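You operate a simulated robot arm through the tools that you are given. There is no shell and no other tool.

You run a simulated robot arm. Do the job below in one go: nothing can be reset, and whatever is moved stays where it is left.

JOB
Set the controls near the top of the wood bench. At the end: the red loop handle is set to shut; the blue collar is turned to fog; the red collar is turned to fog; the blue loop handle is set to shut; whatever was shut is shut again. Leave all else as you found it, and nothing knocked over. The blue loop handle goes to its stop. The red loop handle goes to its stop.

Only the result counts: the job must be done as asked and must still hold three seconds after the hand-in. Knocking over, shifting, dropping, spilling or breaking anything else fails it.

ROBOT AND FRAMES
A 7-joint arm with a two-finger parallel gripper, fixed in place. Base frame: the origin is on the floor under the middle of its stand, x ahead of it, y to its left, z up; the work surface is at about z = 880. Readings come in mm, degrees, newtons and seconds.
It reaches about 1479 mm from its shoulder. Its first joint turns from -166.0 to 166.0 degrees. Payload 4.4 kg.
The tool frame sits at the grasp point between the pads (the TCP): z along the fingers, y along the line on which they close. The tips reach 23 mm beyond it. The gripper opens to 94 mm. The fingers are 38 mm wide and 10 mm thick; the gripper's body (54 by 96 mm) begins 39 mm behind the TCP.
Orientation is that of the tool frame in the base frame, as a unit quaternion [x, y, z, w]. With the fingers straight down and closing along the base's y, the tool's x points along the base's -x, its y along +y and its z along -z.

CONTROLS
- The arm moves only by the tool step_arm. Its argument "deltas" is a list of rows, each a list of 2 entries, a list of its own where there are three numbers: the shift along the base's x, y, z in cm, then the turn, a rotation vector about the base's x, y, z in rad. In form: [[[tx, ty, tz], [wx, wy, wz]], ...]. A call has 1 to 20 rows; each row shifts and turns the commanded pose from where the row before left it. "grip" is the opening, from 0 (shut) to 1 (fully open), set as the call begins (left out, the last holds). Each row takes 0.2 s and may step no farther than 50 mm and 8.6 degrees from the row before; otherwise, or with a gripper value out of range, the whole call is refused. Where a pose cannot be reached the arm comes as near as it can. A force on the tool above 40 N (or 10 N above the force at the start of the call, whichever is more), or a blocked arm, ends the call early, and 0.2 s more pass. The fingers move at their own pace (about 72 mm/s each) and stop on an object; they squeeze with about 36 N. The grip force told is the motor's: it shows also when the fingers shut on nothing. Time passes only in rows, and 0.2 s behind the last, so rows that do not move let the fingers close. The reply holds the time, the measured pose of the TCP, the force on the tool along the base axes, the opening and the grip force, in the units named above and with some noise, with the torque about the TCP (base axes, N m) and any sound that the robot's microphone picked up.
- Cameras (640 x 400 px; columns grow to the right, rows downward): "scene" is fixed at [220.2, 650.3, 1688.2]; the picture's right is [-0.54, -0.84, 0.00], its down [-0.41, 0.26, -0.87] and it looks along [0.74, -0.47, -0.49] (base axes); focal length 312 px, centre (320, 200). "wrist" rides on the gripper at [86, 16, -74] in the tool frame; the picture's right is [-0.18, 0.98, 0.00], its down [-0.58, -0.11, -0.81] and it looks along [-0.79, -0.15, 0.59] (tool axes); focal length 243 px, centre (320, 200). There is no depth. A picture from a camera that has moved, and an enlarged one, comes with that camera's place and axes in the base frame and with its lens.
- snapshot(camera): a new picture of that camera. The clock stands still meanwhile.
- inspect(camera, box): a new picture of the part [left, top, right, bottom] of that camera's present view, enlarged. The clock stands still meanwhile.
- hand_in(): hands the job in; it is judged then, once.

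Places have to be worked out from the pictures, the camera data and where the tool is seen. Open the gripper and draw the arm clear of the work before you hand the job in, unless the task says otherwise.

The tools are called after "Call:" as name(argument=value, ...) on one line, values as JSON. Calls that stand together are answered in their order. step_arm: Moves the arm, as the interface text tells. Its arguments: {"type":"object","properties":{"deltas":{"type":"array"},"grip":{"type":"number"}},"required":["deltas"]} The other tools are called the same way: snapshot (camera) takes a picture; inspect (camera, box) takes an enlarged picture of a part of a camera's view; hand_in () hands the job in.

At the start:

```text
t: 0.0
tool_pos: [866.9, -52.8, 1332.7]
ee_rot: [0.0, 1.0, 0.0, 0.0]
force: [0.3, 0.0, -0.9]
ft_torque: [-0.04, 0.0, 0.0]
gripper_width: 94.0
gripper_force: 0.1
```

scene: 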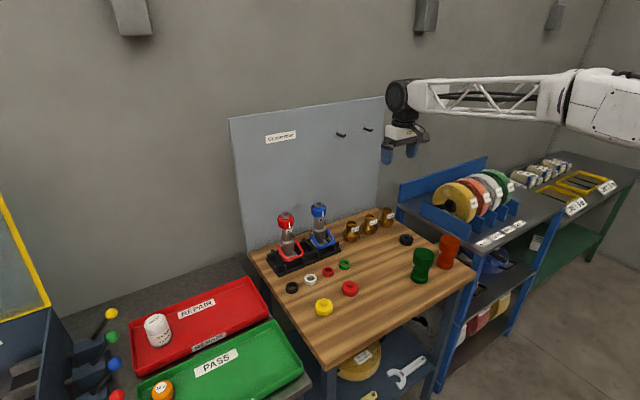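
wrist: 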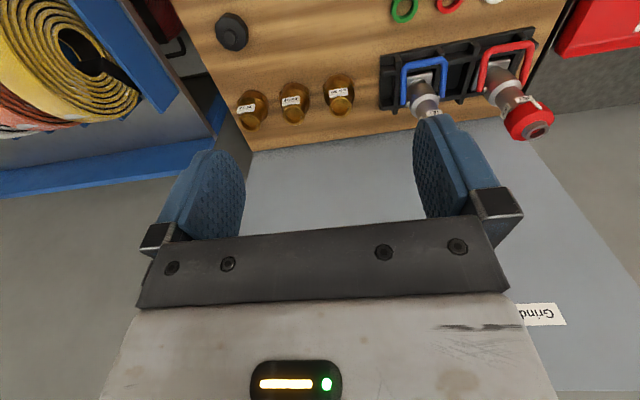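

I'll start by looking closer at the controls with the red and blue loop handles and collars near the top of the bench.

Call:
inspect(camera="scene", box=[250, 190, 350, 280])

Call:
inspect(camera="wrist", box=[370, 20, 570, 150])

Call:
inspect(camera="scene", box=[220, 180, 480, 380])

```text
4.44 times, centred on (300, 235) of scene
camera zoom: at [220.2, 650.3, 1688.2], right [-0.54, -0.84, 0.0], down [-0.41, 0.26, -0.87], along [0.74, -0.47, -0.49], focal length 1388 px, centre (409, 44)
```

zoom: 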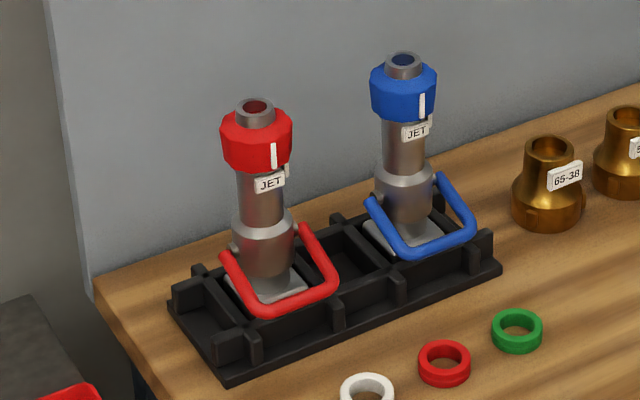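

```text
3.08 times, centred on (470, 85) of wrist
camera zoom: at [779.5, -39.0, 1407.0], right [0.18, 0.98, 0.0], down [0.58, -0.11, 0.81], along [0.79, -0.15, -0.59], focal length 746 px, centre (-142, 554)
```

zoom: 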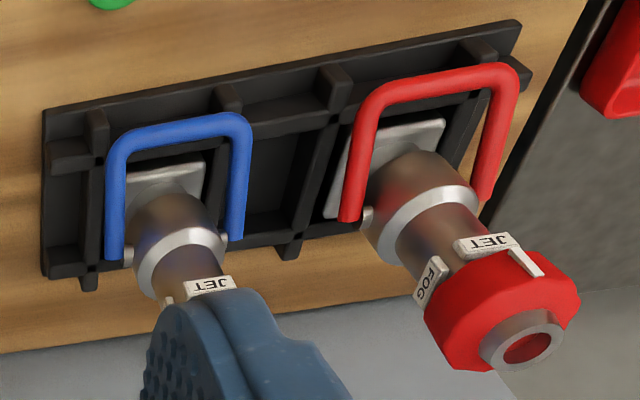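

```text
2.00 times, centred on (350, 280) of scene
camera zoom: at [220.2, 650.3, 1688.2], right [-0.54, -0.84, 0.0], down [-0.41, 0.26, -0.87], along [0.74, -0.47, -0.49], focal length 624 px, centre (260, 40)
```

zoom: 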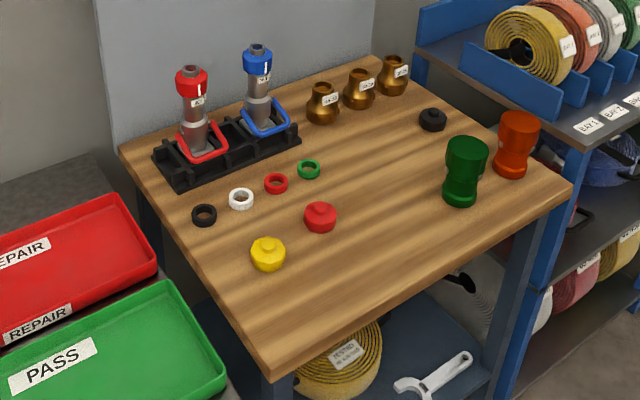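

The two nozzles stand upright in a rack, near (1078, 249) for red and about (1075, 105) for blue, with collar tops near z 1100. Both collars point at JET, and a FOG label sits to the -y side. I'll move the arm left for a clear wrist view of both.

Call:
step_arm(deltas=[[[-2, 4.5, 0], [0, 0, 0]], [[-2, 4.5, 0], [0, 0, 0]], [[-2, 4.5, -1], [0, 0, 0]], [[-2, 4.5, -2], [0, 0, 0]], [[-2, 4, -2], [0, 0, 0]], [[0, 0, 0], [0, 0, 0]]], grip=1)

```text
refused: row 3 steps farther than a row can; nothing moved
```

The third row was just over the 50 mm limit, so I'll send the same move in smaller steps.

Call:
step_arm(deltas=[[[-1.5, 4.2, 0], [0, 0, 0]], [[-1.5, 4.2, 0], [0, 0, 0]], [[-1.5, 4.2, -1], [0, 0, 0]], [[-1.5, 4.2, -1], [0, 0, 0]], [[-1.5, 4.2, -1], [0, 0, 0]], [[-1.5, 0, -1], [0, 0, 0]], [[0, 0, 0], [0, 0, 0]]], grip=1)

Call:
snapshot(camera="wrist")

Call:
snapshot(camera="scene")

```text
t: 1.6
tool_pos: [773.5, 158.7, 1293.3]
ee_rot: [0.0, 1.0, 0.0, -0.001]
force: [0.6, -0.7, 0.2]
ft_torque: [0.01, -0.01, 0.01]
gripper_width: 94.0
gripper_force: 0.1
```

```text
taken
camera wrist: at [688.2, 172.4, 1366.9], right [0.18, 0.98, 0.0], down [0.58, -0.11, 0.81], along [0.79, -0.15, -0.59], focal length 243 px, centre (320, 200)
```

wrist: 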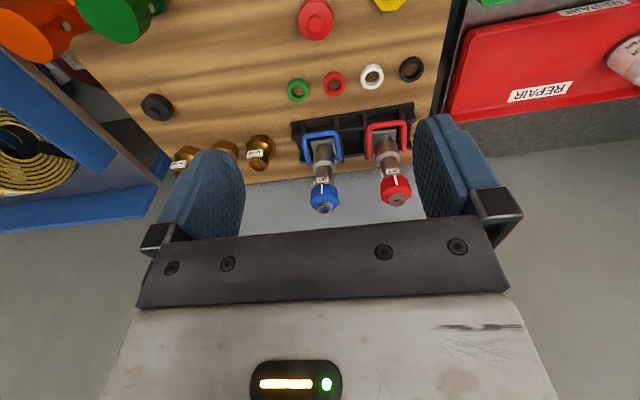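

```text
taken
```

scene: 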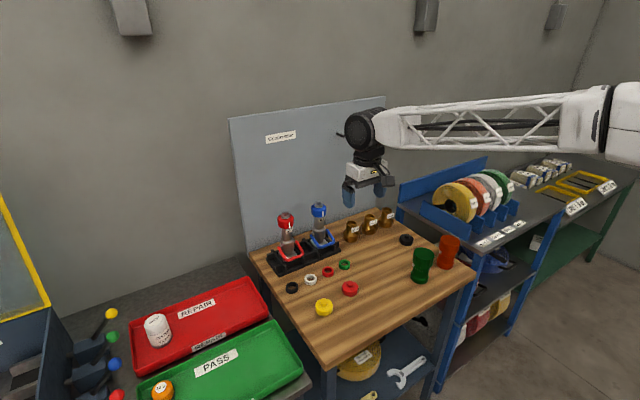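

Now both nozzles sit between the fingers in the wrist view. I'll enlarge it to read the labels.

Call:
inspect(camera="wrist", box=[285, 95, 425, 220])

Call:
inspect(camera="wrist", box=[295, 150, 345, 220])

Call:
inspect(camera="wrist", box=[360, 140, 420, 215])

```text
3.20 times, centred on (355, 158) of wrist
camera zoom: at [688.2, 172.4, 1366.9], right [0.18, 0.98, 0.0], down [0.58, -0.11, 0.81], along [0.79, -0.15, -0.59], focal length 776 px, centre (208, 336)
```

zoom: 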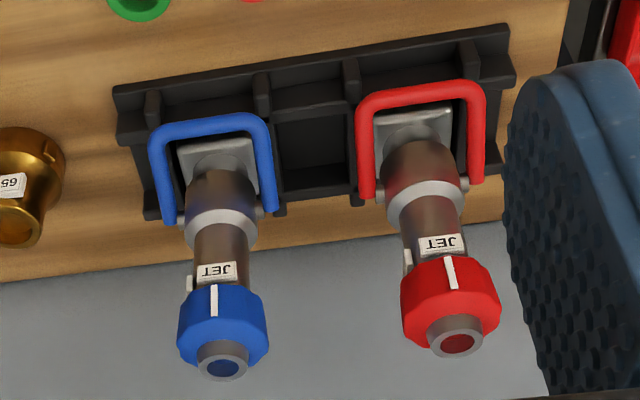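

```text
5.71 times, centred on (320, 185) of wrist
camera zoom: at [688.2, 172.4, 1366.9], right [0.18, 0.98, 0.0], down [0.58, -0.11, 0.81], along [0.79, -0.15, -0.59], focal length 1386 px, centre (320, 286)
```

zoom: 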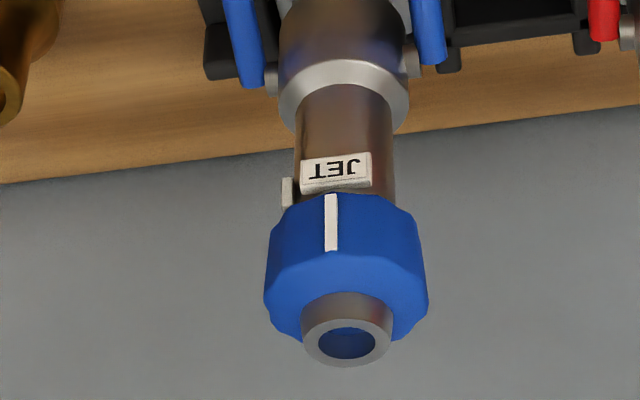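

```text
5.33 times, centred on (390, 178) of wrist
camera zoom: at [688.2, 172.4, 1366.9], right [0.18, 0.98, 0.0], down [0.58, -0.11, 0.81], along [0.79, -0.15, -0.59], focal length 1294 px, centre (-53, 320)
```

zoom: 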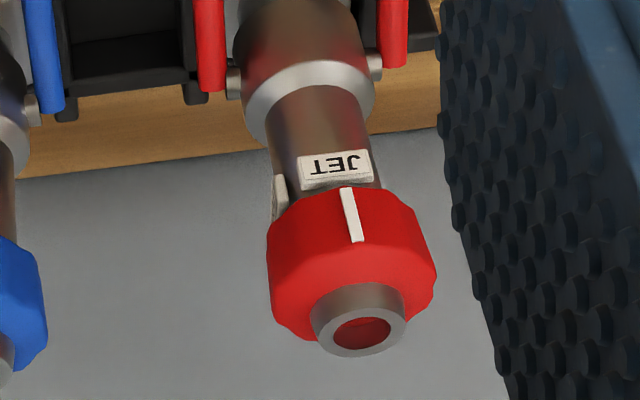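

Both collars point at JET, facing -x, and the FOG labels sit about 90° round toward -y. The loops hang toward the base of each nozzle, roughly 20° below horizontal, with pivots near z 973 and crossbars near (1017, y, 949). I'll move closer to look for any open/shut marks and fix the heights.

Call:
step_arm(deltas=[[[2.0, 0, -4.5], [0, 0, 0]], [[2.0, 0, -4.5], [0, 0, 0]], [[2.0, 0, -4.5], [0, 0, 0]], [[2.0, 0, -4.0], [0, 0, 0]], [[0, 0, 0], [0, 0, 0]]], grip=1)

Call:
snapshot(camera="wrist")

Call:
inspect(camera="wrist", box=[270, 80, 430, 220])

Call:
snapshot(camera="scene")

```text
t: 2.8
tool_pos: [856.5, 157.3, 1117.7]
ee_rot: [0.001, 1.0, 0.0, 0.0]
force: [0.1, -0.4, 0.2]
ft_torque: [0.01, -0.03, -0.01]
gripper_width: 94.0
gripper_force: 0.0
```

```text
taken
camera wrist: at [770.5, 170.8, 1192.1], right [0.18, 0.98, 0.0], down [0.58, -0.11, 0.81], along [0.79, -0.15, -0.59], focal length 243 px, centre (320, 200)
```

wrist: 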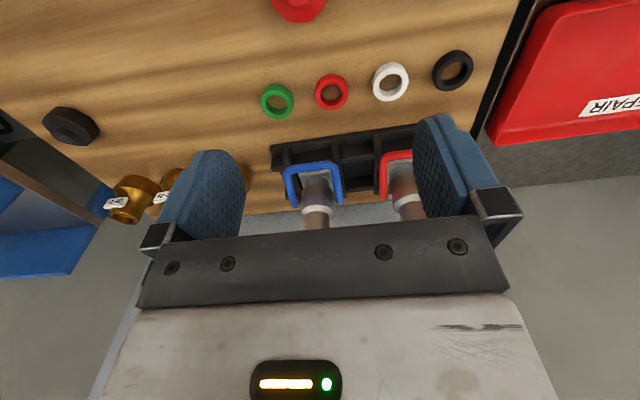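

```text
2.86 times, centred on (350, 150) of wrist
camera zoom: at [770.5, 170.8, 1192.1], right [0.18, 0.98, 0.0], down [0.58, -0.11, 0.81], along [0.79, -0.15, -0.59], focal length 693 px, centre (234, 343)
```

zoom: 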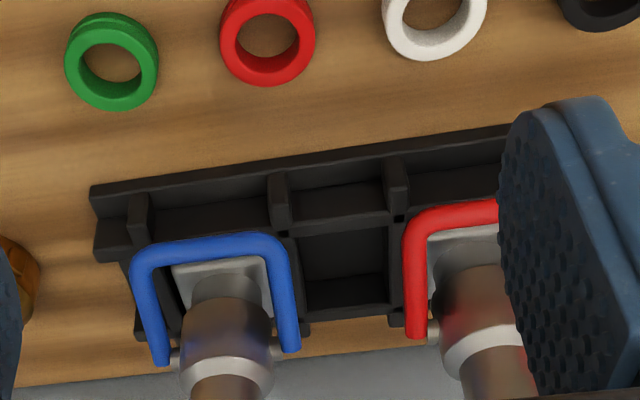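

```text
taken
```

scene: 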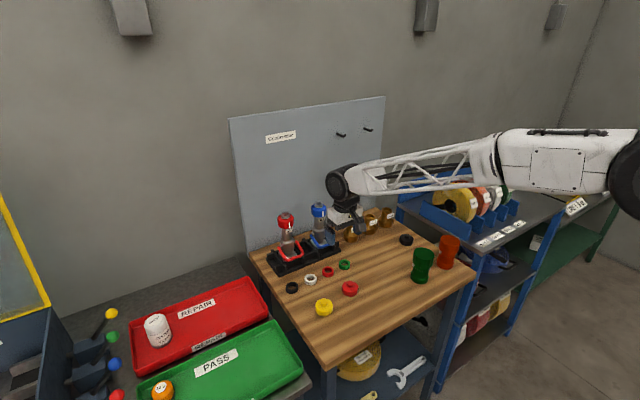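

There are no open/shut labels from the front. The nozzles stand tip-up with the loops pulled toward the coupling end, so by the usual bail convention this is open and shut is up toward the tip. I'll swing to the -y side with a 90° yaw to see the FOG labels and the loops in profile, and to check the yaw range.

Call:
step_arm(deltas=[[[0, -4, 0.5], [0, 0, 0.1428]], [[0, -4, 0.5], [0, 0, 0.1428]], [[0, -4, 0.5], [0, 0, 0.1428]], [[0, -4, 0.5], [0, 0, 0.1428]], [[0, -4, 0.5], [0, 0, 0.1428]], [[0, -4, 0.5], [0, 0, 0.1428]], [[3.6, 0, 0], [0, 0, 0.1428]], [[3.6, 0, 0], [0, 0, 0.1428]], [[3.6, 0, 0], [0, 0, 0.1428]], [[3.6, 0, 0], [0, 0, 0.1428]], [[3.6, 0, 0], [0, 0, 0.1428]], [[0, 0, 0], [0, 0, 0]]], grip=1)

Call:
snapshot(camera="wrist")

Call:
snapshot(camera="scene")

```text
t: 5.4
tool_pos: [1035.9, -85.4, 1146.1]
ee_rot: [0.707, -0.707, 0.0, -0.001]
force: [0.8, -0.6, -0.1]
ft_torque: [0.0, -0.02, -0.01]
gripper_width: 94.1
gripper_force: 0.1
```

```text
taken
camera wrist: at [1020.0, -173.8, 1221.5], right [-0.98, 0.18, 0.0], down [0.11, 0.58, 0.81], along [0.15, 0.79, -0.59], focal length 243 px, centre (320, 200)
```

wrist: 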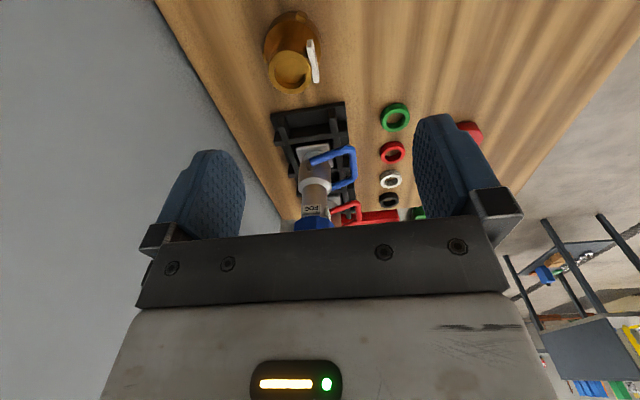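

```text
taken
```

scene: 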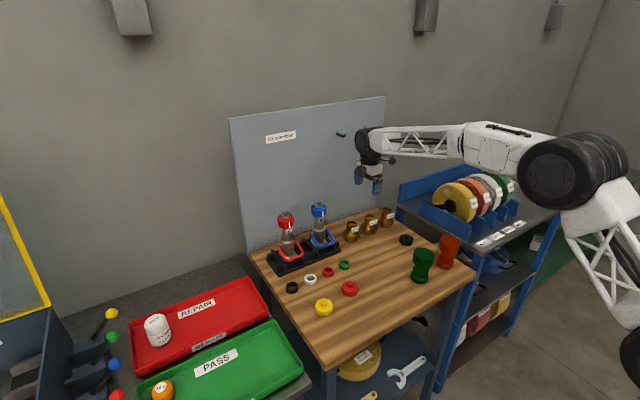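

The 90° yaw works fine. I'll enlarge this side view, which shows the blue nozzle's FOG label and the loop pivots.

Call:
inspect(camera="wrist", box=[265, 95, 415, 235])

Call:
inspect(camera="wrist", box=[285, 140, 370, 235])

```text
2.86 times, centred on (340, 165) of wrist
camera zoom: at [1020.0, -173.8, 1221.5], right [-0.98, 0.18, 0.0], down [0.11, 0.58, 0.81], along [0.15, 0.79, -0.59], focal length 693 px, centre (263, 300)
```

zoom: 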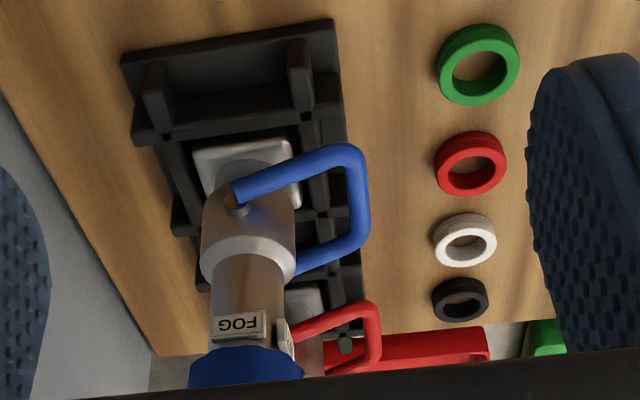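

```text
4.21 times, centred on (328, 188) of wrist
camera zoom: at [1020.0, -173.8, 1221.5], right [-0.98, 0.18, 0.0], down [0.11, 0.58, 0.81], along [0.15, 0.79, -0.59], focal length 1022 px, centre (288, 253)
```

zoom: 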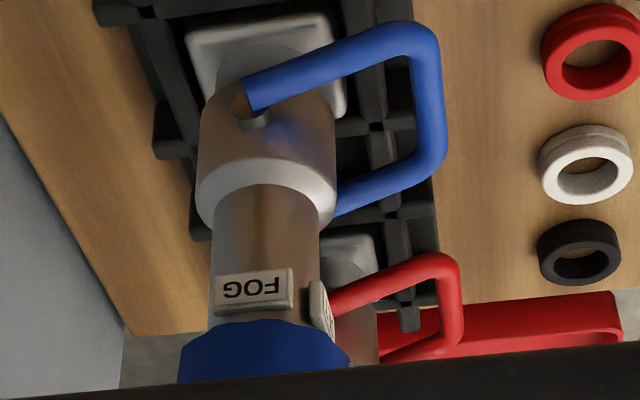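

FOG sits at about 270° (facing -y) and JET at 180° (facing -x), so each collar needs +90° about vertical. I put the blue axis at (1081, 108), its collar spanning z about 1056–1082 and its tip near z 1100. Next I go above the blue nozzle with the fingers closing along y.

Call:
step_arm(deltas=[[[0.41, 1.76, 0.5], [0, 0, -0.1428]], [[0.41, 1.76, 0.5], [0, 0, -0.1428]], [[0.41, 1.76, 0.5], [0, 0, -0.1428]], [[0.41, 1.76, 0.5], [0, 0, -0.1428]], [[0.41, 1.76, 0.5], [0, 0, -0.1428]], [[0.41, 1.76, 0.5], [0, 0, -0.1428]], [[0.41, 1.76, 0.5], [0, 0, -0.1428]], [[0.41, 1.76, 0.5], [0, 0, -0.1428]], [[0.41, 1.76, 0.5], [0, 0, -0.1428]], [[0.41, 1.76, 0.5], [0, 0, -0.1428]], [[0.41, 1.76, 0.5], [0, 0, -0.1428]], [[0, 0, 0], [0, 0, 0]]], grip=1)

Call:
snapshot(camera="wrist")

Call:
inspect(camera="scene", box=[250, 130, 410, 280])

```text
t: 8.0
tool_pos: [1079.5, 111.1, 1200.7]
ee_rot: [0.0, 1.0, 0.0, 0.0]
force: [0.3, -0.4, -0.7]
ft_torque: [-0.01, -0.03, -0.03]
gripper_width: 94.2
gripper_force: 0.0
```

```text
taken
camera wrist: at [993.5, 125.4, 1275.5], right [0.18, 0.98, 0.0], down [0.58, -0.11, 0.81], along [0.79, -0.15, -0.59], focal length 243 px, centre (320, 200)
```

wrist: 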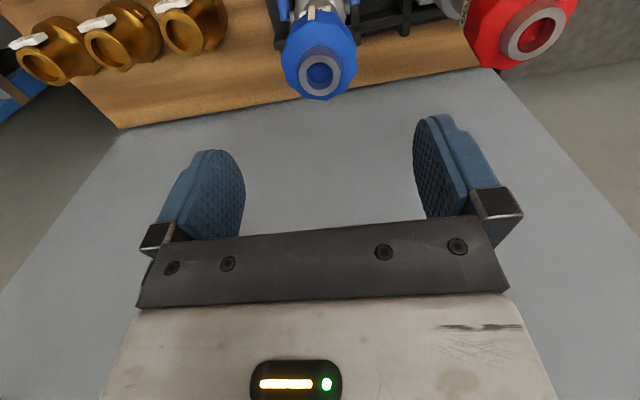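

```text
2.67 times, centred on (330, 205) of scene
camera zoom: at [220.2, 650.3, 1688.2], right [-0.54, -0.84, 0.0], down [-0.41, 0.26, -0.87], along [0.74, -0.47, -0.49], focal length 833 px, centre (293, 187)
```

zoom: 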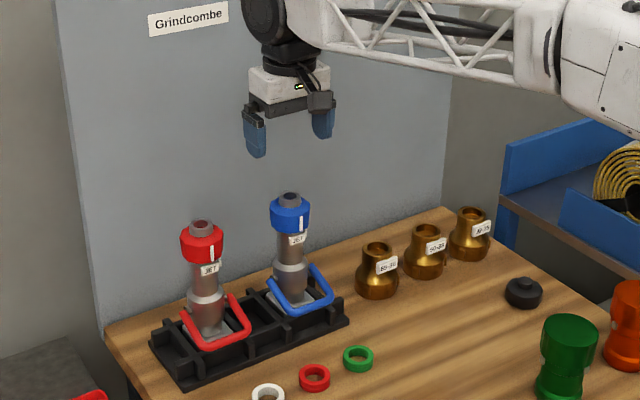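

The tip shows at about (1079, 108.5), so the tool needs about -2.5 mm in y. I'll descend to z about 1077 with the fingers open around the collar.

Call:
step_arm(deltas=[[[0, -0.25, -3], [0, 0, 0]], [[0, 0, -3], [0, 0, 0]], [[0, 0, -2.5], [0, 0, 0]], [[0, 0, -1.5], [0, 0, 0]], [[0, 0, -1.3], [0, 0, 0]], [[0, 0, -1.0], [0, 0, 0]], [[0, 0, 0], [0, 0, 0]]], grip=1)

Call:
inspect(camera="scene", box=[260, 160, 380, 270])

Call:
snapshot(camera="wrist")

```text
t: 9.6
tool_pos: [1081.8, 106.1, 1080.7]
ee_rot: [0.0, 1.0, 0.0, -0.001]
force: [-0.1, 0.4, 0.0]
ft_torque: [0.01, -0.03, -0.02]
gripper_width: 94.0
gripper_force: 0.0
```

```text
3.64 times, centred on (320, 215) of scene
camera zoom: at [220.2, 650.3, 1688.2], right [-0.54, -0.84, 0.0], down [-0.41, 0.26, -0.87], along [0.74, -0.47, -0.49], focal length 1135 px, centre (320, 146)
```

zoom: 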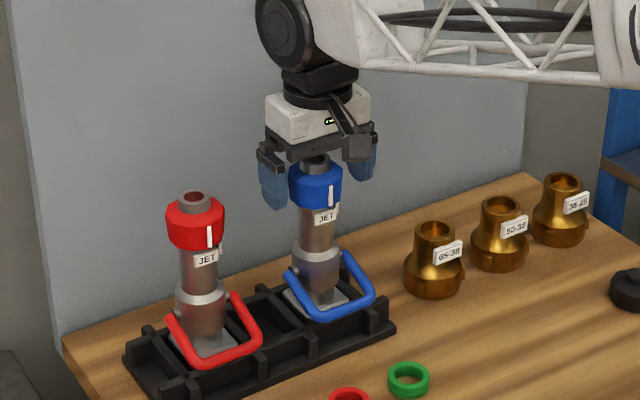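

```text
taken
camera wrist: at [995.2, 120.9, 1154.4], right [0.18, 0.98, 0.0], down [0.58, -0.11, 0.81], along [0.79, -0.15, -0.59], focal length 243 px, centre (320, 200)
```

wrist: 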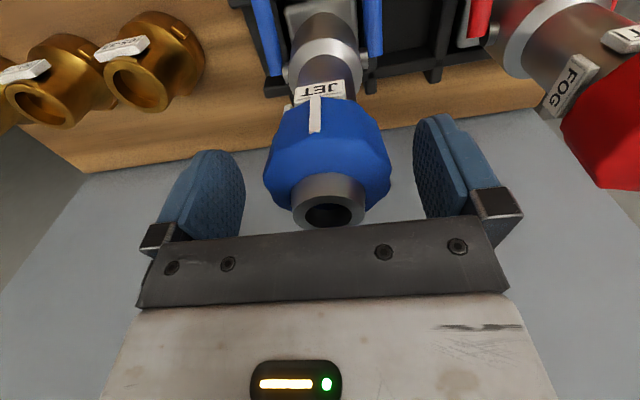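

The collar is centred between the fingers and no contact force shows. I'll close the grip on the blue collar.

Call:
step_arm(deltas=[[[0, 0, 0], [0, 0, 0]], [[0, 0, 0], [0, 0, 0]], [[0, 0, 0], [0, 0, 0]], [[0, 0, 0], [0, 0, 0]]], grip=0)

Call:
inspect(camera="wrist", box=[220, 70, 440, 240])

```text
t: 10.6
tool_pos: [1080.8, 106.9, 1081.1]
ee_rot: [0.0, 1.0, 0.0, 0.0]
force: [0.6, 4.8, 3.5]
ft_torque: [0.65, -0.07, -0.01]
gripper_width: 57.8
gripper_force: 36.4
```

```text
2.35 times, centred on (330, 155) of wrist
camera zoom: at [995.2, 121.2, 1154.7], right [0.18, 0.98, 0.0], down [0.58, -0.11, 0.81], along [0.79, -0.15, -0.59], focal length 571 px, centre (296, 306)
```

zoom: 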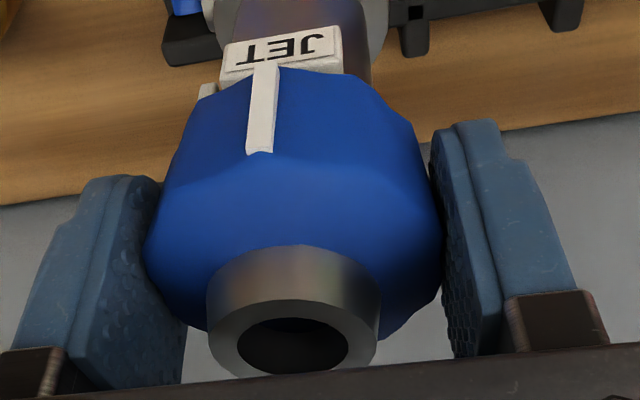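

The collar is held at 57.8 mm. I'll start with a small turn of about 16° to confirm it moves freely before turning further.

Call:
step_arm(deltas=[[[0, 0.1, 0], [0, 0, 0.07]], [[0, 0, 0], [0, 0, 0.07]], [[0, 0, 0], [0, 0, 0.07]], [[0, 0, 0], [0, 0, 0.07]], [[0, 0, 0], [0, 0, 0]]], grip=0)

Call:
inspect(camera="wrist", box=[220, 50, 440, 240])

Call:
inspect(camera="scene", box=[260, 160, 380, 270])

```text
t: 11.8
tool_pos: [1079.6, 108.2, 1079.6]
ee_rot: [-0.14, 0.99, 0.0, -0.001]
force: [3.0, 3.3, 10.7]
ft_torque: [0.32, -0.08, -0.01]
gripper_width: 57.4
gripper_force: 36.6
```

```text
2.11 times, centred on (330, 145) of wrist
camera zoom: at [993.0, 98.5, 1154.5], right [-0.1, 1.0, 0.0], down [0.59, 0.06, 0.81], along [0.8, 0.08, -0.59], focal length 511 px, centre (299, 316)
```

zoom: 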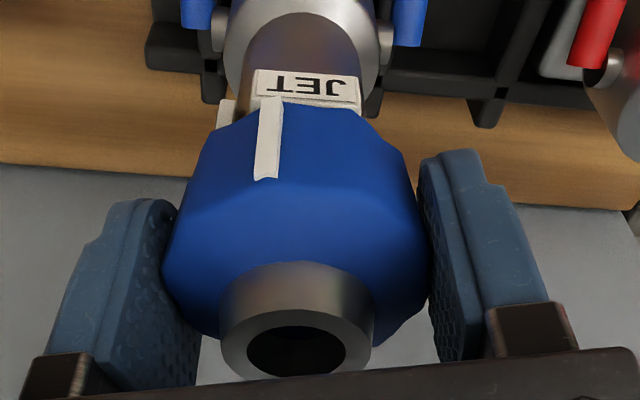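

```text
3.64 times, centred on (320, 215) of scene
camera zoom: at [220.2, 650.3, 1688.2], right [-0.54, -0.84, 0.0], down [-0.41, 0.26, -0.87], along [0.74, -0.47, -0.49], focal length 1135 px, centre (320, 146)
```

zoom: 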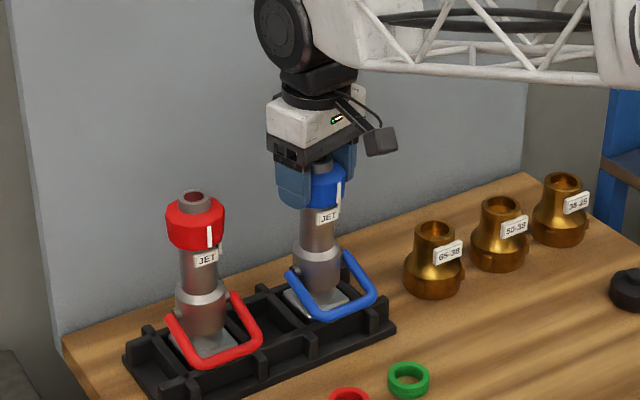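

The collar turns with the gripper and the white line has moved off JET toward FOG. I'll continue the rest of the 90°, easing up slightly in z because of the small vertical force.

Call:
step_arm(deltas=[[[0, 0, 0.1], [0, 0, 0.13]], [[0, 0, 0], [0, 0, 0.13]], [[0, 0, 0], [0, 0, 0.13]], [[0, 0, 0], [0, 0, 0.13]], [[0, 0, 0], [0, 0, 0.13]], [[0, 0, 0], [0, 0, 0.13]], [[0, 0, 0], [0, 0, 0.13]], [[0, 0, 0], [0, 0, 0]]], grip=0)

Call:
inspect(camera="wrist", box=[220, 50, 440, 240])

Call:
inspect(camera="scene", box=[260, 160, 380, 270])

```text
t: 13.6
tool_pos: [1080.8, 108.1, 1079.1]
ee_rot: [-0.561, 0.828, 0.0, 0.0]
force: [-1.5, 1.7, 0.8]
ft_torque: [0.19, 0.19, 0.0]
gripper_width: 57.3
gripper_force: 35.7
```

```text
2.11 times, centred on (330, 145) of wrist
camera zoom: at [1034.1, 32.9, 1154.6], right [-0.85, 0.53, 0.0], down [0.32, 0.5, 0.81], along [0.43, 0.68, -0.59], focal length 511 px, centre (299, 316)
```

zoom: 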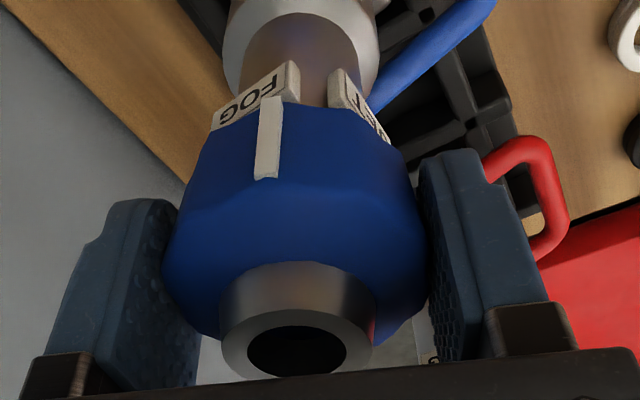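

```text
3.64 times, centred on (320, 215) of scene
camera zoom: at [220.2, 650.3, 1688.2], right [-0.54, -0.84, 0.0], down [-0.41, 0.26, -0.87], along [0.74, -0.47, -0.49], focal length 1135 px, centre (320, 146)
```

zoom: 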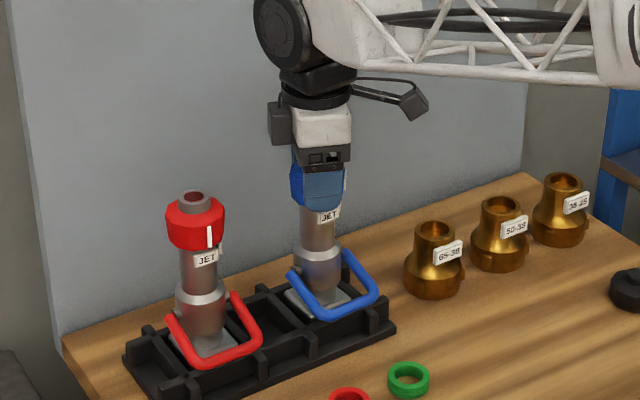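

The yaw is 68° and the line has reached the near edge of the FOG label without slipping. I'll turn the last 22°.

Call:
step_arm(deltas=[[[0, 0, 0], [0, 0, 0.13]], [[0, 0, 0], [0, 0, 0.13]], [[0, 0, 0], [0, 0, 0.121]], [[0, 0, 0], [0, 0, 0]], [[0, 0, 0], [0, 0, 0]]], grip=0)

Call:
inspect(camera="wrist", box=[220, 50, 440, 240])

```text
t: 14.8
tool_pos: [1080.5, 107.7, 1079.6]
ee_rot: [0.708, -0.706, -0.001, 0.0]
force: [-0.2, 0.6, -1.1]
ft_torque: [0.0, -0.04, -0.02]
gripper_width: 57.2
gripper_force: 36.0
```

```text
2.11 times, centred on (330, 145) of wrist
camera zoom: at [1065.4, 20.5, 1154.9], right [-0.98, 0.18, 0.0], down [0.11, 0.58, 0.81], along [0.15, 0.79, -0.59], focal length 511 px, centre (299, 316)
```

zoom: 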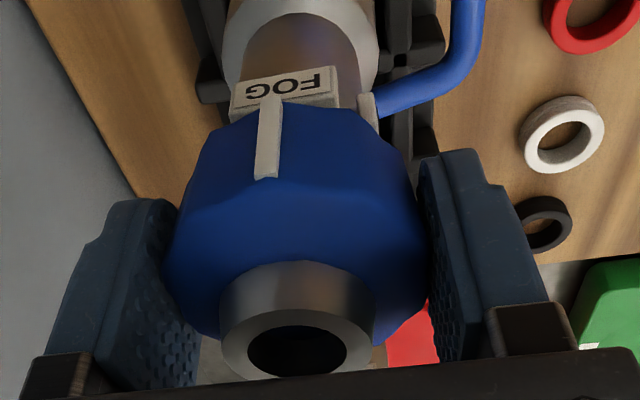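

The line sits relative to FOG exactly as it did to JET at the start. I'll release the collar and check that it stays.

Call:
step_arm(deltas=[[[0, 0, 0], [0, 0, 0]], [[0, 0, 0], [0, 0, 0]], [[0, 0, 0], [0, 0, 0]], [[0, 0, 3], [0, 0, 0]], [[0, 0, 4], [0, 0, 0]], [[0, 0, 4], [0, 0, 0]], [[0, 0, 0], [0, 0, 0]]], grip=1)

Call:
snapshot(camera="wrist")

Call:
inspect(camera="scene", box=[260, 160, 380, 270])

```text
t: 16.4
tool_pos: [1079.1, 110.6, 1191.5]
ee_rot: [0.707, -0.707, 0.001, -0.001]
force: [-0.4, 0.1, -0.1]
ft_torque: [0.02, 0.01, -0.03]
gripper_width: 94.2
gripper_force: 0.0
```

```text
taken
camera wrist: at [1063.0, 21.0, 1266.2], right [-0.98, 0.18, 0.0], down [0.11, 0.58, 0.81], along [0.15, 0.79, -0.59], focal length 243 px, centre (320, 200)
```

wrist: 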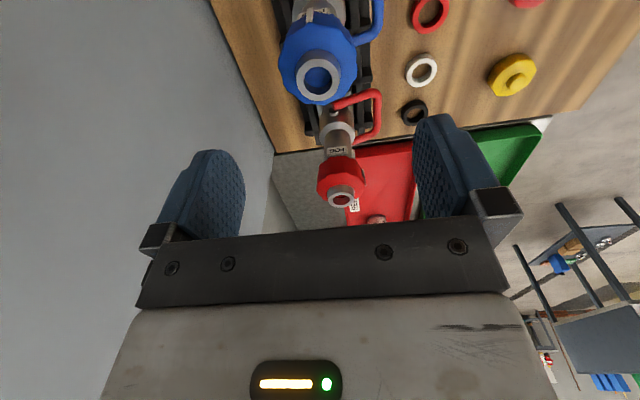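

```text
3.64 times, centred on (320, 215) of scene
camera zoom: at [220.2, 650.3, 1688.2], right [-0.54, -0.84, 0.0], down [-0.41, 0.26, -0.87], along [0.74, -0.47, -0.49], focal length 1135 px, centre (320, 146)
```

zoom: 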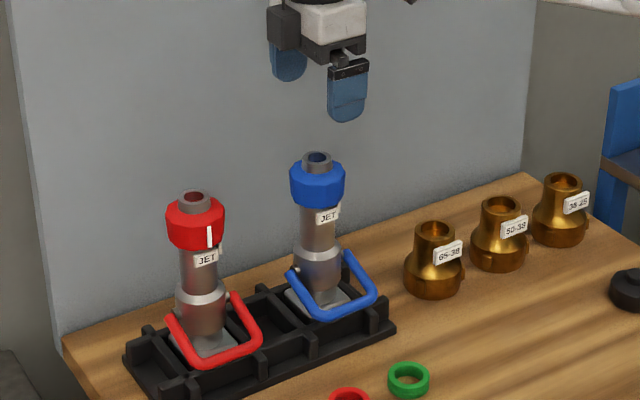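

The blue collar stays at FOG. I'll move over the red nozzle at about (1080, 250) and undo the yaw on the way.

Call:
step_arm(deltas=[[[0, 1.28, 0], [0, 0, -0.1428]], [[0, 1.28, 0], [0, 0, -0.1428]], [[0, 1.28, 0], [0, 0, -0.1428]], [[0, 1.28, 0], [0, 0, -0.1428]], [[0, 1.28, 0], [0, 0, -0.1428]], [[0, 1.28, 0], [0, 0, -0.1428]], [[0, 1.28, 0], [0, 0, -0.1428]], [[0, 1.28, 0], [0, 0, -0.1428]], [[0, 1.28, 0], [0, 0, -0.1428]], [[0, 1.28, 0], [0, 0, -0.1428]], [[0, 1.28, 0], [0, 0, -0.1428]], [[0, 0, 0], [0, 0, 0]], [[0, 0, 0], [0, 0, 0]]], grip=1)

Call:
snapshot(camera="wrist")

```text
t: 19.2
tool_pos: [1081.5, 248.7, 1189.5]
ee_rot: [0.0, 1.0, 0.0, 0.0]
force: [0.4, 0.6, 1.0]
ft_torque: [0.02, 0.0, 0.03]
gripper_width: 94.0
gripper_force: 0.0
```

```text
taken
camera wrist: at [995.0, 264.4, 1264.8], right [0.18, 0.98, 0.0], down [0.58, -0.11, 0.81], along [0.79, -0.15, -0.59], focal length 243 px, centre (320, 200)
```

wrist: 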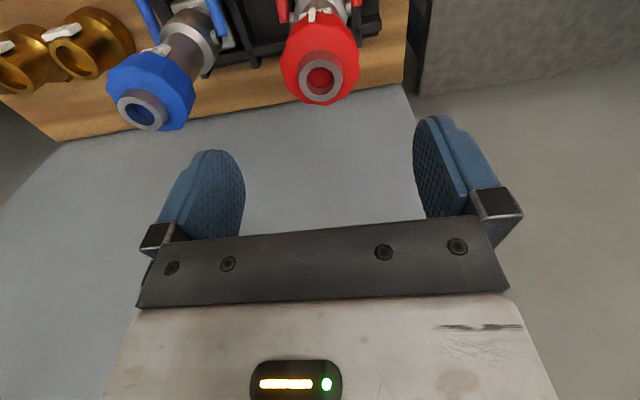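

The red tip reads (1081, 248), right under the tool. I'll descend to z about 1078 around the red collar.

Call:
step_arm(deltas=[[[0, 0, -3], [0, 0, 0]], [[0, 0, -3], [0, 0, 0]], [[0, 0, -2], [0, 0, 0]], [[0, 0, -1.3], [0, 0, 0]], [[0, 0, -1.0], [0, 0, 0]], [[0, 0, -0.8], [0, 0, 0]], [[0, 0, 0], [0, 0, 0]]], grip=1)

Call:
snapshot(camera="wrist")

Call:
inspect(camera="scene", box=[250, 160, 370, 270])

```text
t: 20.8
tool_pos: [1080.4, 249.0, 1079.5]
ee_rot: [-0.001, 1.0, 0.0, 0.0]
force: [0.0, 0.5, 0.0]
ft_torque: [-0.02, -0.02, 0.0]
gripper_width: 94.1
gripper_force: 0.0
```

```text
taken
camera wrist: at [995.1, 262.9, 1154.2], right [0.18, 0.98, 0.0], down [0.58, -0.11, 0.81], along [0.79, -0.15, -0.59], focal length 243 px, centre (320, 200)
```

wrist: 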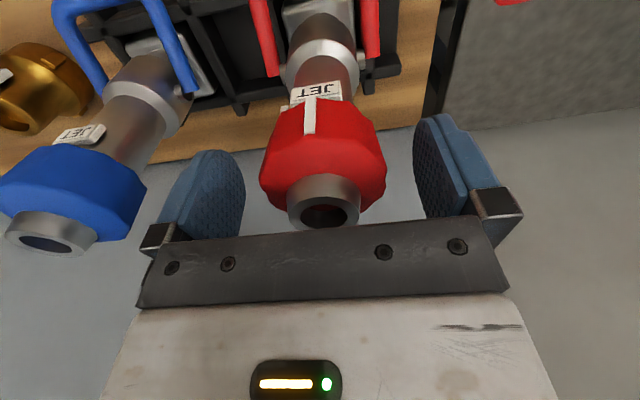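

```text
3.64 times, centred on (310, 215) of scene
camera zoom: at [220.2, 650.3, 1688.2], right [-0.54, -0.84, 0.0], down [-0.41, 0.26, -0.87], along [0.74, -0.47, -0.49], focal length 1135 px, centre (356, 146)
```

zoom: 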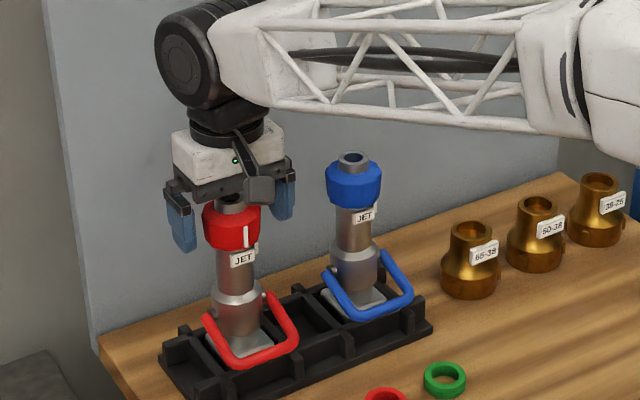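

The red collar sits about 2 mm toward -y of centre, so I'll nudge over and close on it.

Call:
step_arm(deltas=[[[0, -0.15, 0], [0, 0, 0]], [[0, 0, 0], [0, 0, 0]], [[0, 0, 0], [0, 0, 0]], [[0, 0, 0], [0, 0, 0]]], grip=0)

Call:
inspect(camera="wrist", box=[220, 50, 440, 240])

```text
t: 21.8
tool_pos: [1081.8, 247.2, 1080.3]
ee_rot: [-0.001, 1.0, 0.001, 0.0]
force: [0.1, 5.4, 3.2]
ft_torque: [0.64, 0.01, -0.02]
gripper_width: 57.3
gripper_force: 35.8
```

```text
2.11 times, centred on (330, 145) of wrist
camera zoom: at [995.1, 262.0, 1154.7], right [0.18, 0.98, 0.0], down [0.58, -0.11, 0.81], along [0.79, -0.15, -0.59], focal length 511 px, centre (299, 316)
```

zoom: 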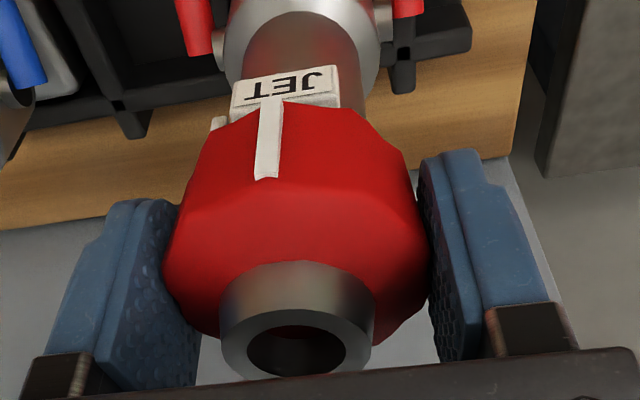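

The red collar is held in the same alignment. I'll turn it +90° the same way.

Call:
step_arm(deltas=[[[0, 0.1, 0.05], [0, 0, 0.08]], [[0, 0, 0.05], [0, 0, 0.08]], [[0, 0, 0], [0, 0, 0.12]], [[0, 0, 0], [0, 0, 0.13]], [[0, 0, 0], [0, 0, 0.13]], [[0, 0, 0], [0, 0, 0.13]], [[0, 0, 0], [0, 0, 0.13]], [[0, 0, 0], [0, 0, 0.13]], [[0, 0, 0], [0, 0, 0.13]], [[0, 0, 0], [0, 0, 0.13]], [[0, 0, 0], [0, 0, 0.13]], [[0, 0, 0], [0, 0, 0.13]], [[0, 0, 0], [0, 0, 0.121]], [[0, 0, 0], [0, 0, 0]], [[0, 0, 0], [0, 0, 0]]], grip=0)

Call:
inspect(camera="wrist", box=[220, 50, 440, 240])

Call:
inspect(camera="scene", box=[250, 160, 370, 270])

```text
t: 25.0
tool_pos: [1079.9, 249.1, 1079.2]
ee_rot: [0.708, -0.706, 0.0, 0.0]
force: [-0.4, 0.7, 0.5]
ft_torque: [0.01, 0.01, 0.01]
gripper_width: 57.3
gripper_force: 35.8
```

```text
2.11 times, centred on (330, 145) of wrist
camera zoom: at [1064.5, 160.9, 1154.8], right [-0.98, 0.18, 0.0], down [0.11, 0.58, 0.81], along [0.15, 0.79, -0.59], focal length 511 px, centre (299, 316)
```

zoom: 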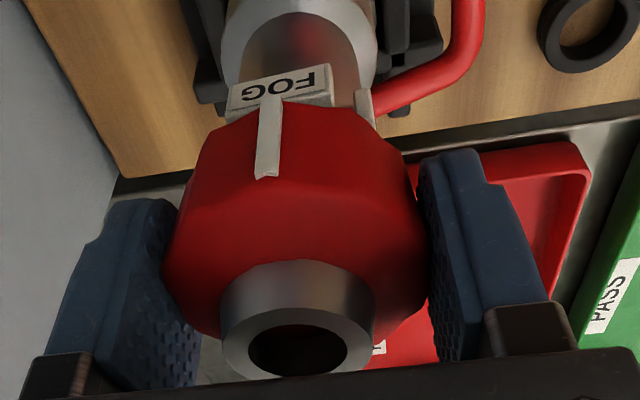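

```text
3.64 times, centred on (310, 215) of scene
camera zoom: at [220.2, 650.3, 1688.2], right [-0.54, -0.84, 0.0], down [-0.41, 0.26, -0.87], along [0.74, -0.47, -0.49], focal length 1135 px, centre (356, 146)
```

zoom: 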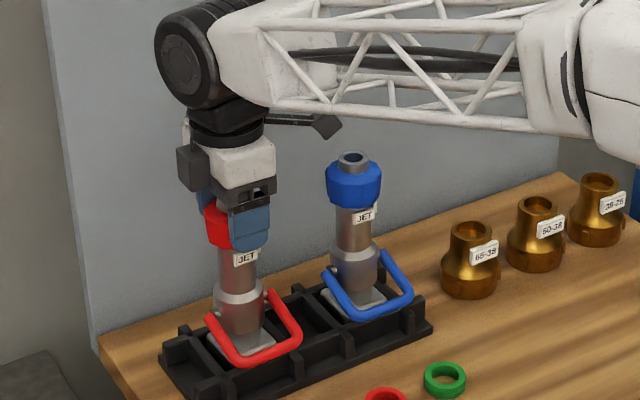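

The red line now sits on FOG as well. In the scene view the nozzle body seems to have moved a pixel or two while turning, so I'll release, rise and check how firmly the nozzles sit.

Call:
step_arm(deltas=[[[0, 0, 0], [0, 0, 0]], [[0, 0, 0], [0, 0, 0]], [[0, 0, 0], [0, 0, 0]], [[0, 0, 3], [0, 0, 0]], [[0, 0, 4], [0, 0, 0]], [[0, 0, 4], [0, 0, 0]], [[0, 0, 0], [0, 0, 0]]], grip=1)

Call:
inspect(camera="scene", box=[250, 190, 350, 280])

Call:
snapshot(camera="wrist")

```text
t: 26.6
tool_pos: [1081.8, 248.7, 1189.4]
ee_rot: [0.708, -0.706, 0.0, 0.0]
force: [0.1, -0.1, 0.0]
ft_torque: [-0.01, 0.01, 0.01]
gripper_width: 93.9
gripper_force: 0.1
```

```text
4.44 times, centred on (300, 235) of scene
camera zoom: at [220.2, 650.3, 1688.2], right [-0.54, -0.84, 0.0], down [-0.41, 0.26, -0.87], along [0.74, -0.47, -0.49], focal length 1388 px, centre (409, 44)
```

zoom: 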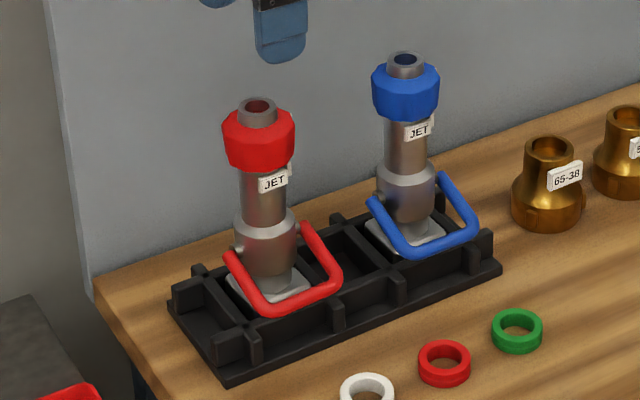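

```text
taken
camera wrist: at [1066.4, 160.9, 1264.8], right [-0.98, 0.18, 0.0], down [0.11, 0.58, 0.81], along [0.15, 0.79, -0.59], focal length 243 px, centre (320, 200)
```

wrist: 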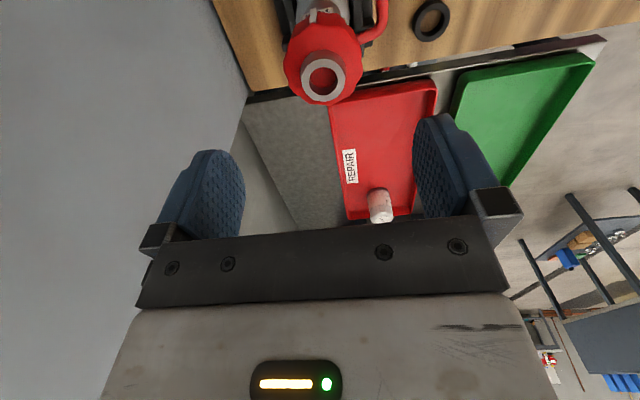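

Both collars are at FOG. The nozzles sit a little loose in the rack: both twisted about 3° as a unit, so I must push the loops gently. The plan is to close the fingers, pitch the tool about 60° so it points forward and down, and lift each crossbar from underneath along its arc about the pivot. First I retreat and pitch in free space.

Call:
step_arm(deltas=[[[-4.6, 0, 0], [0, 0, 0]], [[-4.6, 0, 0], [0, 0, 0]], [[-4.6, 0, 0], [0, 0, 0]], [[-4.6, 0, 0], [0, 0, 0]], [[-4.6, 0, -1], [0, 0, 0]], [[0, 0, -2], [0, -0.131, 0]], [[0, 0, -2], [0, -0.131, 0]], [[0, 0, -2], [0, -0.131, 0]], [[0, 0, -2], [0, -0.131, 0]], [[0, 0, -2], [0, -0.131, 0]], [[0, 0, -1], [0, -0.131, 0]], [[0, 0, -1], [0, -0.131, 0]], [[0, 0, -1], [0, -0.13, 0]], [[0, 0, 0], [0, 0, 0]]], grip=0)

Call:
snapshot(camera="wrist")

Call:
snapshot(camera="scene")

```text
t: 29.6
tool_pos: [849.9, 249.9, 1053.5]
ee_rot: [-0.612, 0.612, -0.354, 0.355]
force: [0.1, -0.4, 0.8]
ft_torque: [0.02, 0.04, 0.01]
gripper_width: 0.2
gripper_force: 36.1
```

```text
taken
camera wrist: at [778.3, 162.1, 1075.3], right [-0.49, 0.18, -0.85], down [-0.65, 0.58, 0.5], along [0.59, 0.79, -0.17], focal length 243 px, centre (320, 200)
```

wrist: 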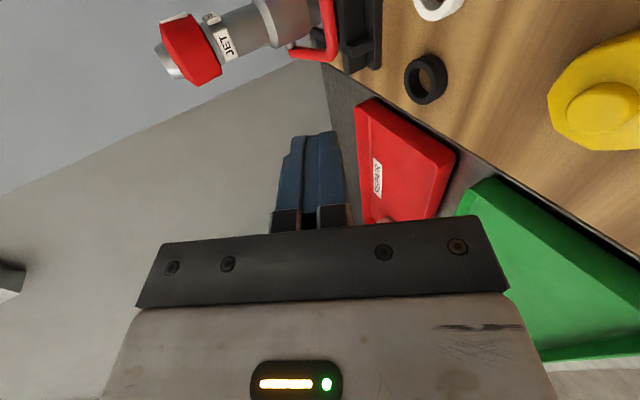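

```text
taken
```

scene: 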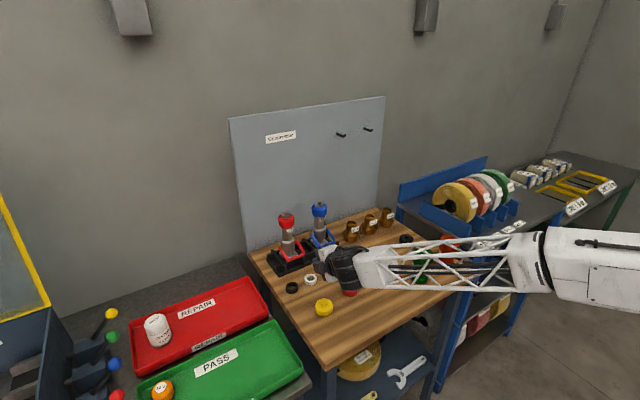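

The pitched pose is reached: the fingers point forward and down at 60° and the wrist is well above the bench. I'll approach a standby point just in front of and below the red crossbar and look again.

Call:
step_arm(deltas=[[[2.4, 0, -2.3], [0, 0, 0]], [[2.4, 0, -2.3], [0, 0, 0]], [[2.4, 0, -2.3], [0, 0, 0]], [[2.2, 0, -2.3], [0, 0, 0]], [[0, 0, 0], [0, 0, 0]], [[0, 0, 0], [0, 0, 0]]], grip=0)

Call:
snapshot(camera="wrist")

Call:
inspect(camera="scene", box=[250, 190, 410, 320])

```text
t: 31.0
tool_pos: [946.0, 250.0, 958.2]
ee_rot: [0.613, -0.612, 0.354, -0.352]
force: [0.2, 0.4, 0.4]
ft_torque: [0.02, -0.01, -0.01]
gripper_width: 0.1
gripper_force: 36.2
```

```text
taken
camera wrist: at [874.5, 161.2, 981.1], right [-0.49, 0.18, -0.85], down [-0.64, 0.58, 0.5], along [0.59, 0.79, -0.17], focal length 243 px, centre (320, 200)
```

wrist: 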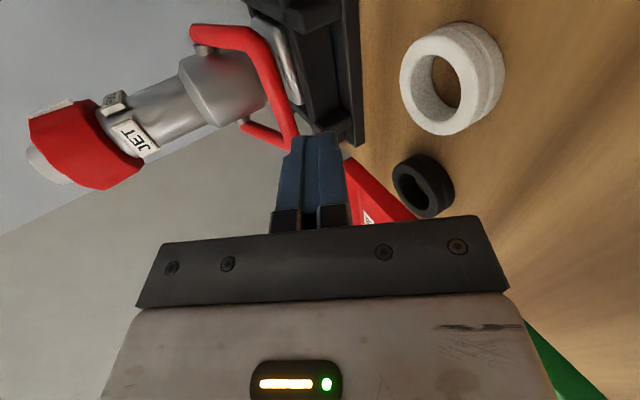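

```text
3.08 times, centred on (330, 255) of scene
camera zoom: at [220.2, 650.3, 1688.2], right [-0.54, -0.84, 0.0], down [-0.41, 0.26, -0.87], along [0.74, -0.47, -0.49], focal length 961 px, centre (289, 31)
```

zoom: 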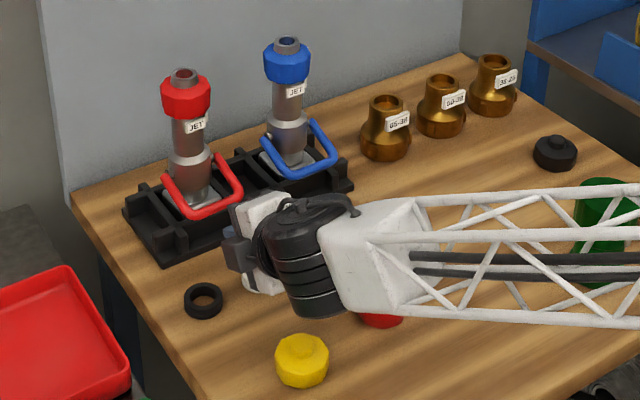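

The closed fingers are lined up just below and in front of the red crossbar. I'll enlarge the wrist view to measure the remaining gap.

Call:
inspect(camera="wrist", box=[170, 0, 390, 200])

```text
2.00 times, centred on (280, 100) of wrist
camera zoom: at [874.5, 161.2, 981.1], right [-0.49, 0.18, -0.85], down [-0.64, 0.58, 0.5], along [0.59, 0.79, -0.17], focal length 485 px, centre (400, 400)
```

zoom: 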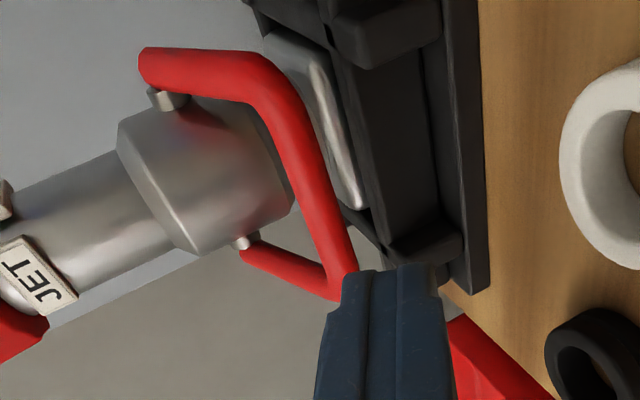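

The crossbar centre is at about (1024, 249, 946). I'll slide the fingertips under it, leaving a gap of about 5 mm, then look again.

Call:
step_arm(deltas=[[[1.4, 0, -0.6], [0, 0, 0]], [[1.4, 0, -0.6], [0, 0, 0]], [[1.4, 0, -0.6], [0, 0, 0]], [[1.2, 0, -0.6], [0, 0, 0]], [[0, 0, 0], [0, 0, 0]]], grip=0)

Call:
inspect(camera="wrist", box=[170, 0, 490, 200])

Call:
inspect(camera="scene", box=[250, 190, 350, 280])

```text
t: 32.2
tool_pos: [998.8, 250.1, 933.8]
ee_rot: [0.613, -0.611, 0.354, -0.354]
force: [0.9, -0.2, 0.5]
ft_torque: [0.0, -0.03, 0.0]
gripper_width: 0.0
gripper_force: 35.8
```

```text
2.00 times, centred on (330, 100) of wrist
camera zoom: at [926.3, 160.5, 957.0], right [-0.49, 0.18, -0.85], down [-0.64, 0.58, 0.5], along [0.59, 0.79, -0.17], focal length 485 px, centre (300, 400)
```

zoom: 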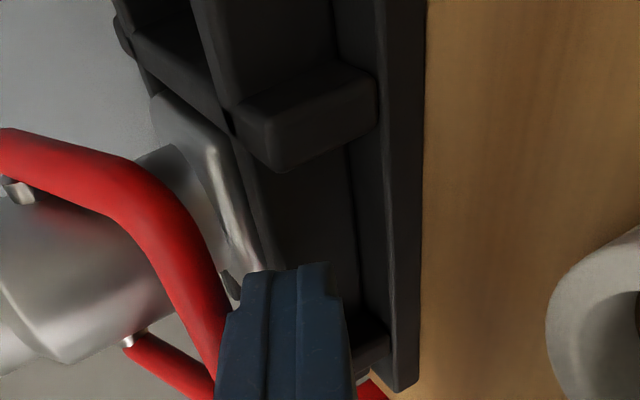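

```text
4.44 times, centred on (300, 235) of scene
camera zoom: at [220.2, 650.3, 1688.2], right [-0.54, -0.84, 0.0], down [-0.41, 0.26, -0.87], along [0.74, -0.47, -0.49], focal length 1388 px, centre (409, 44)
```

zoom: 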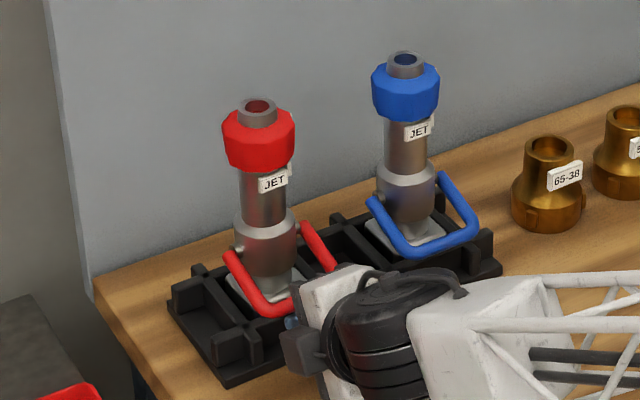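

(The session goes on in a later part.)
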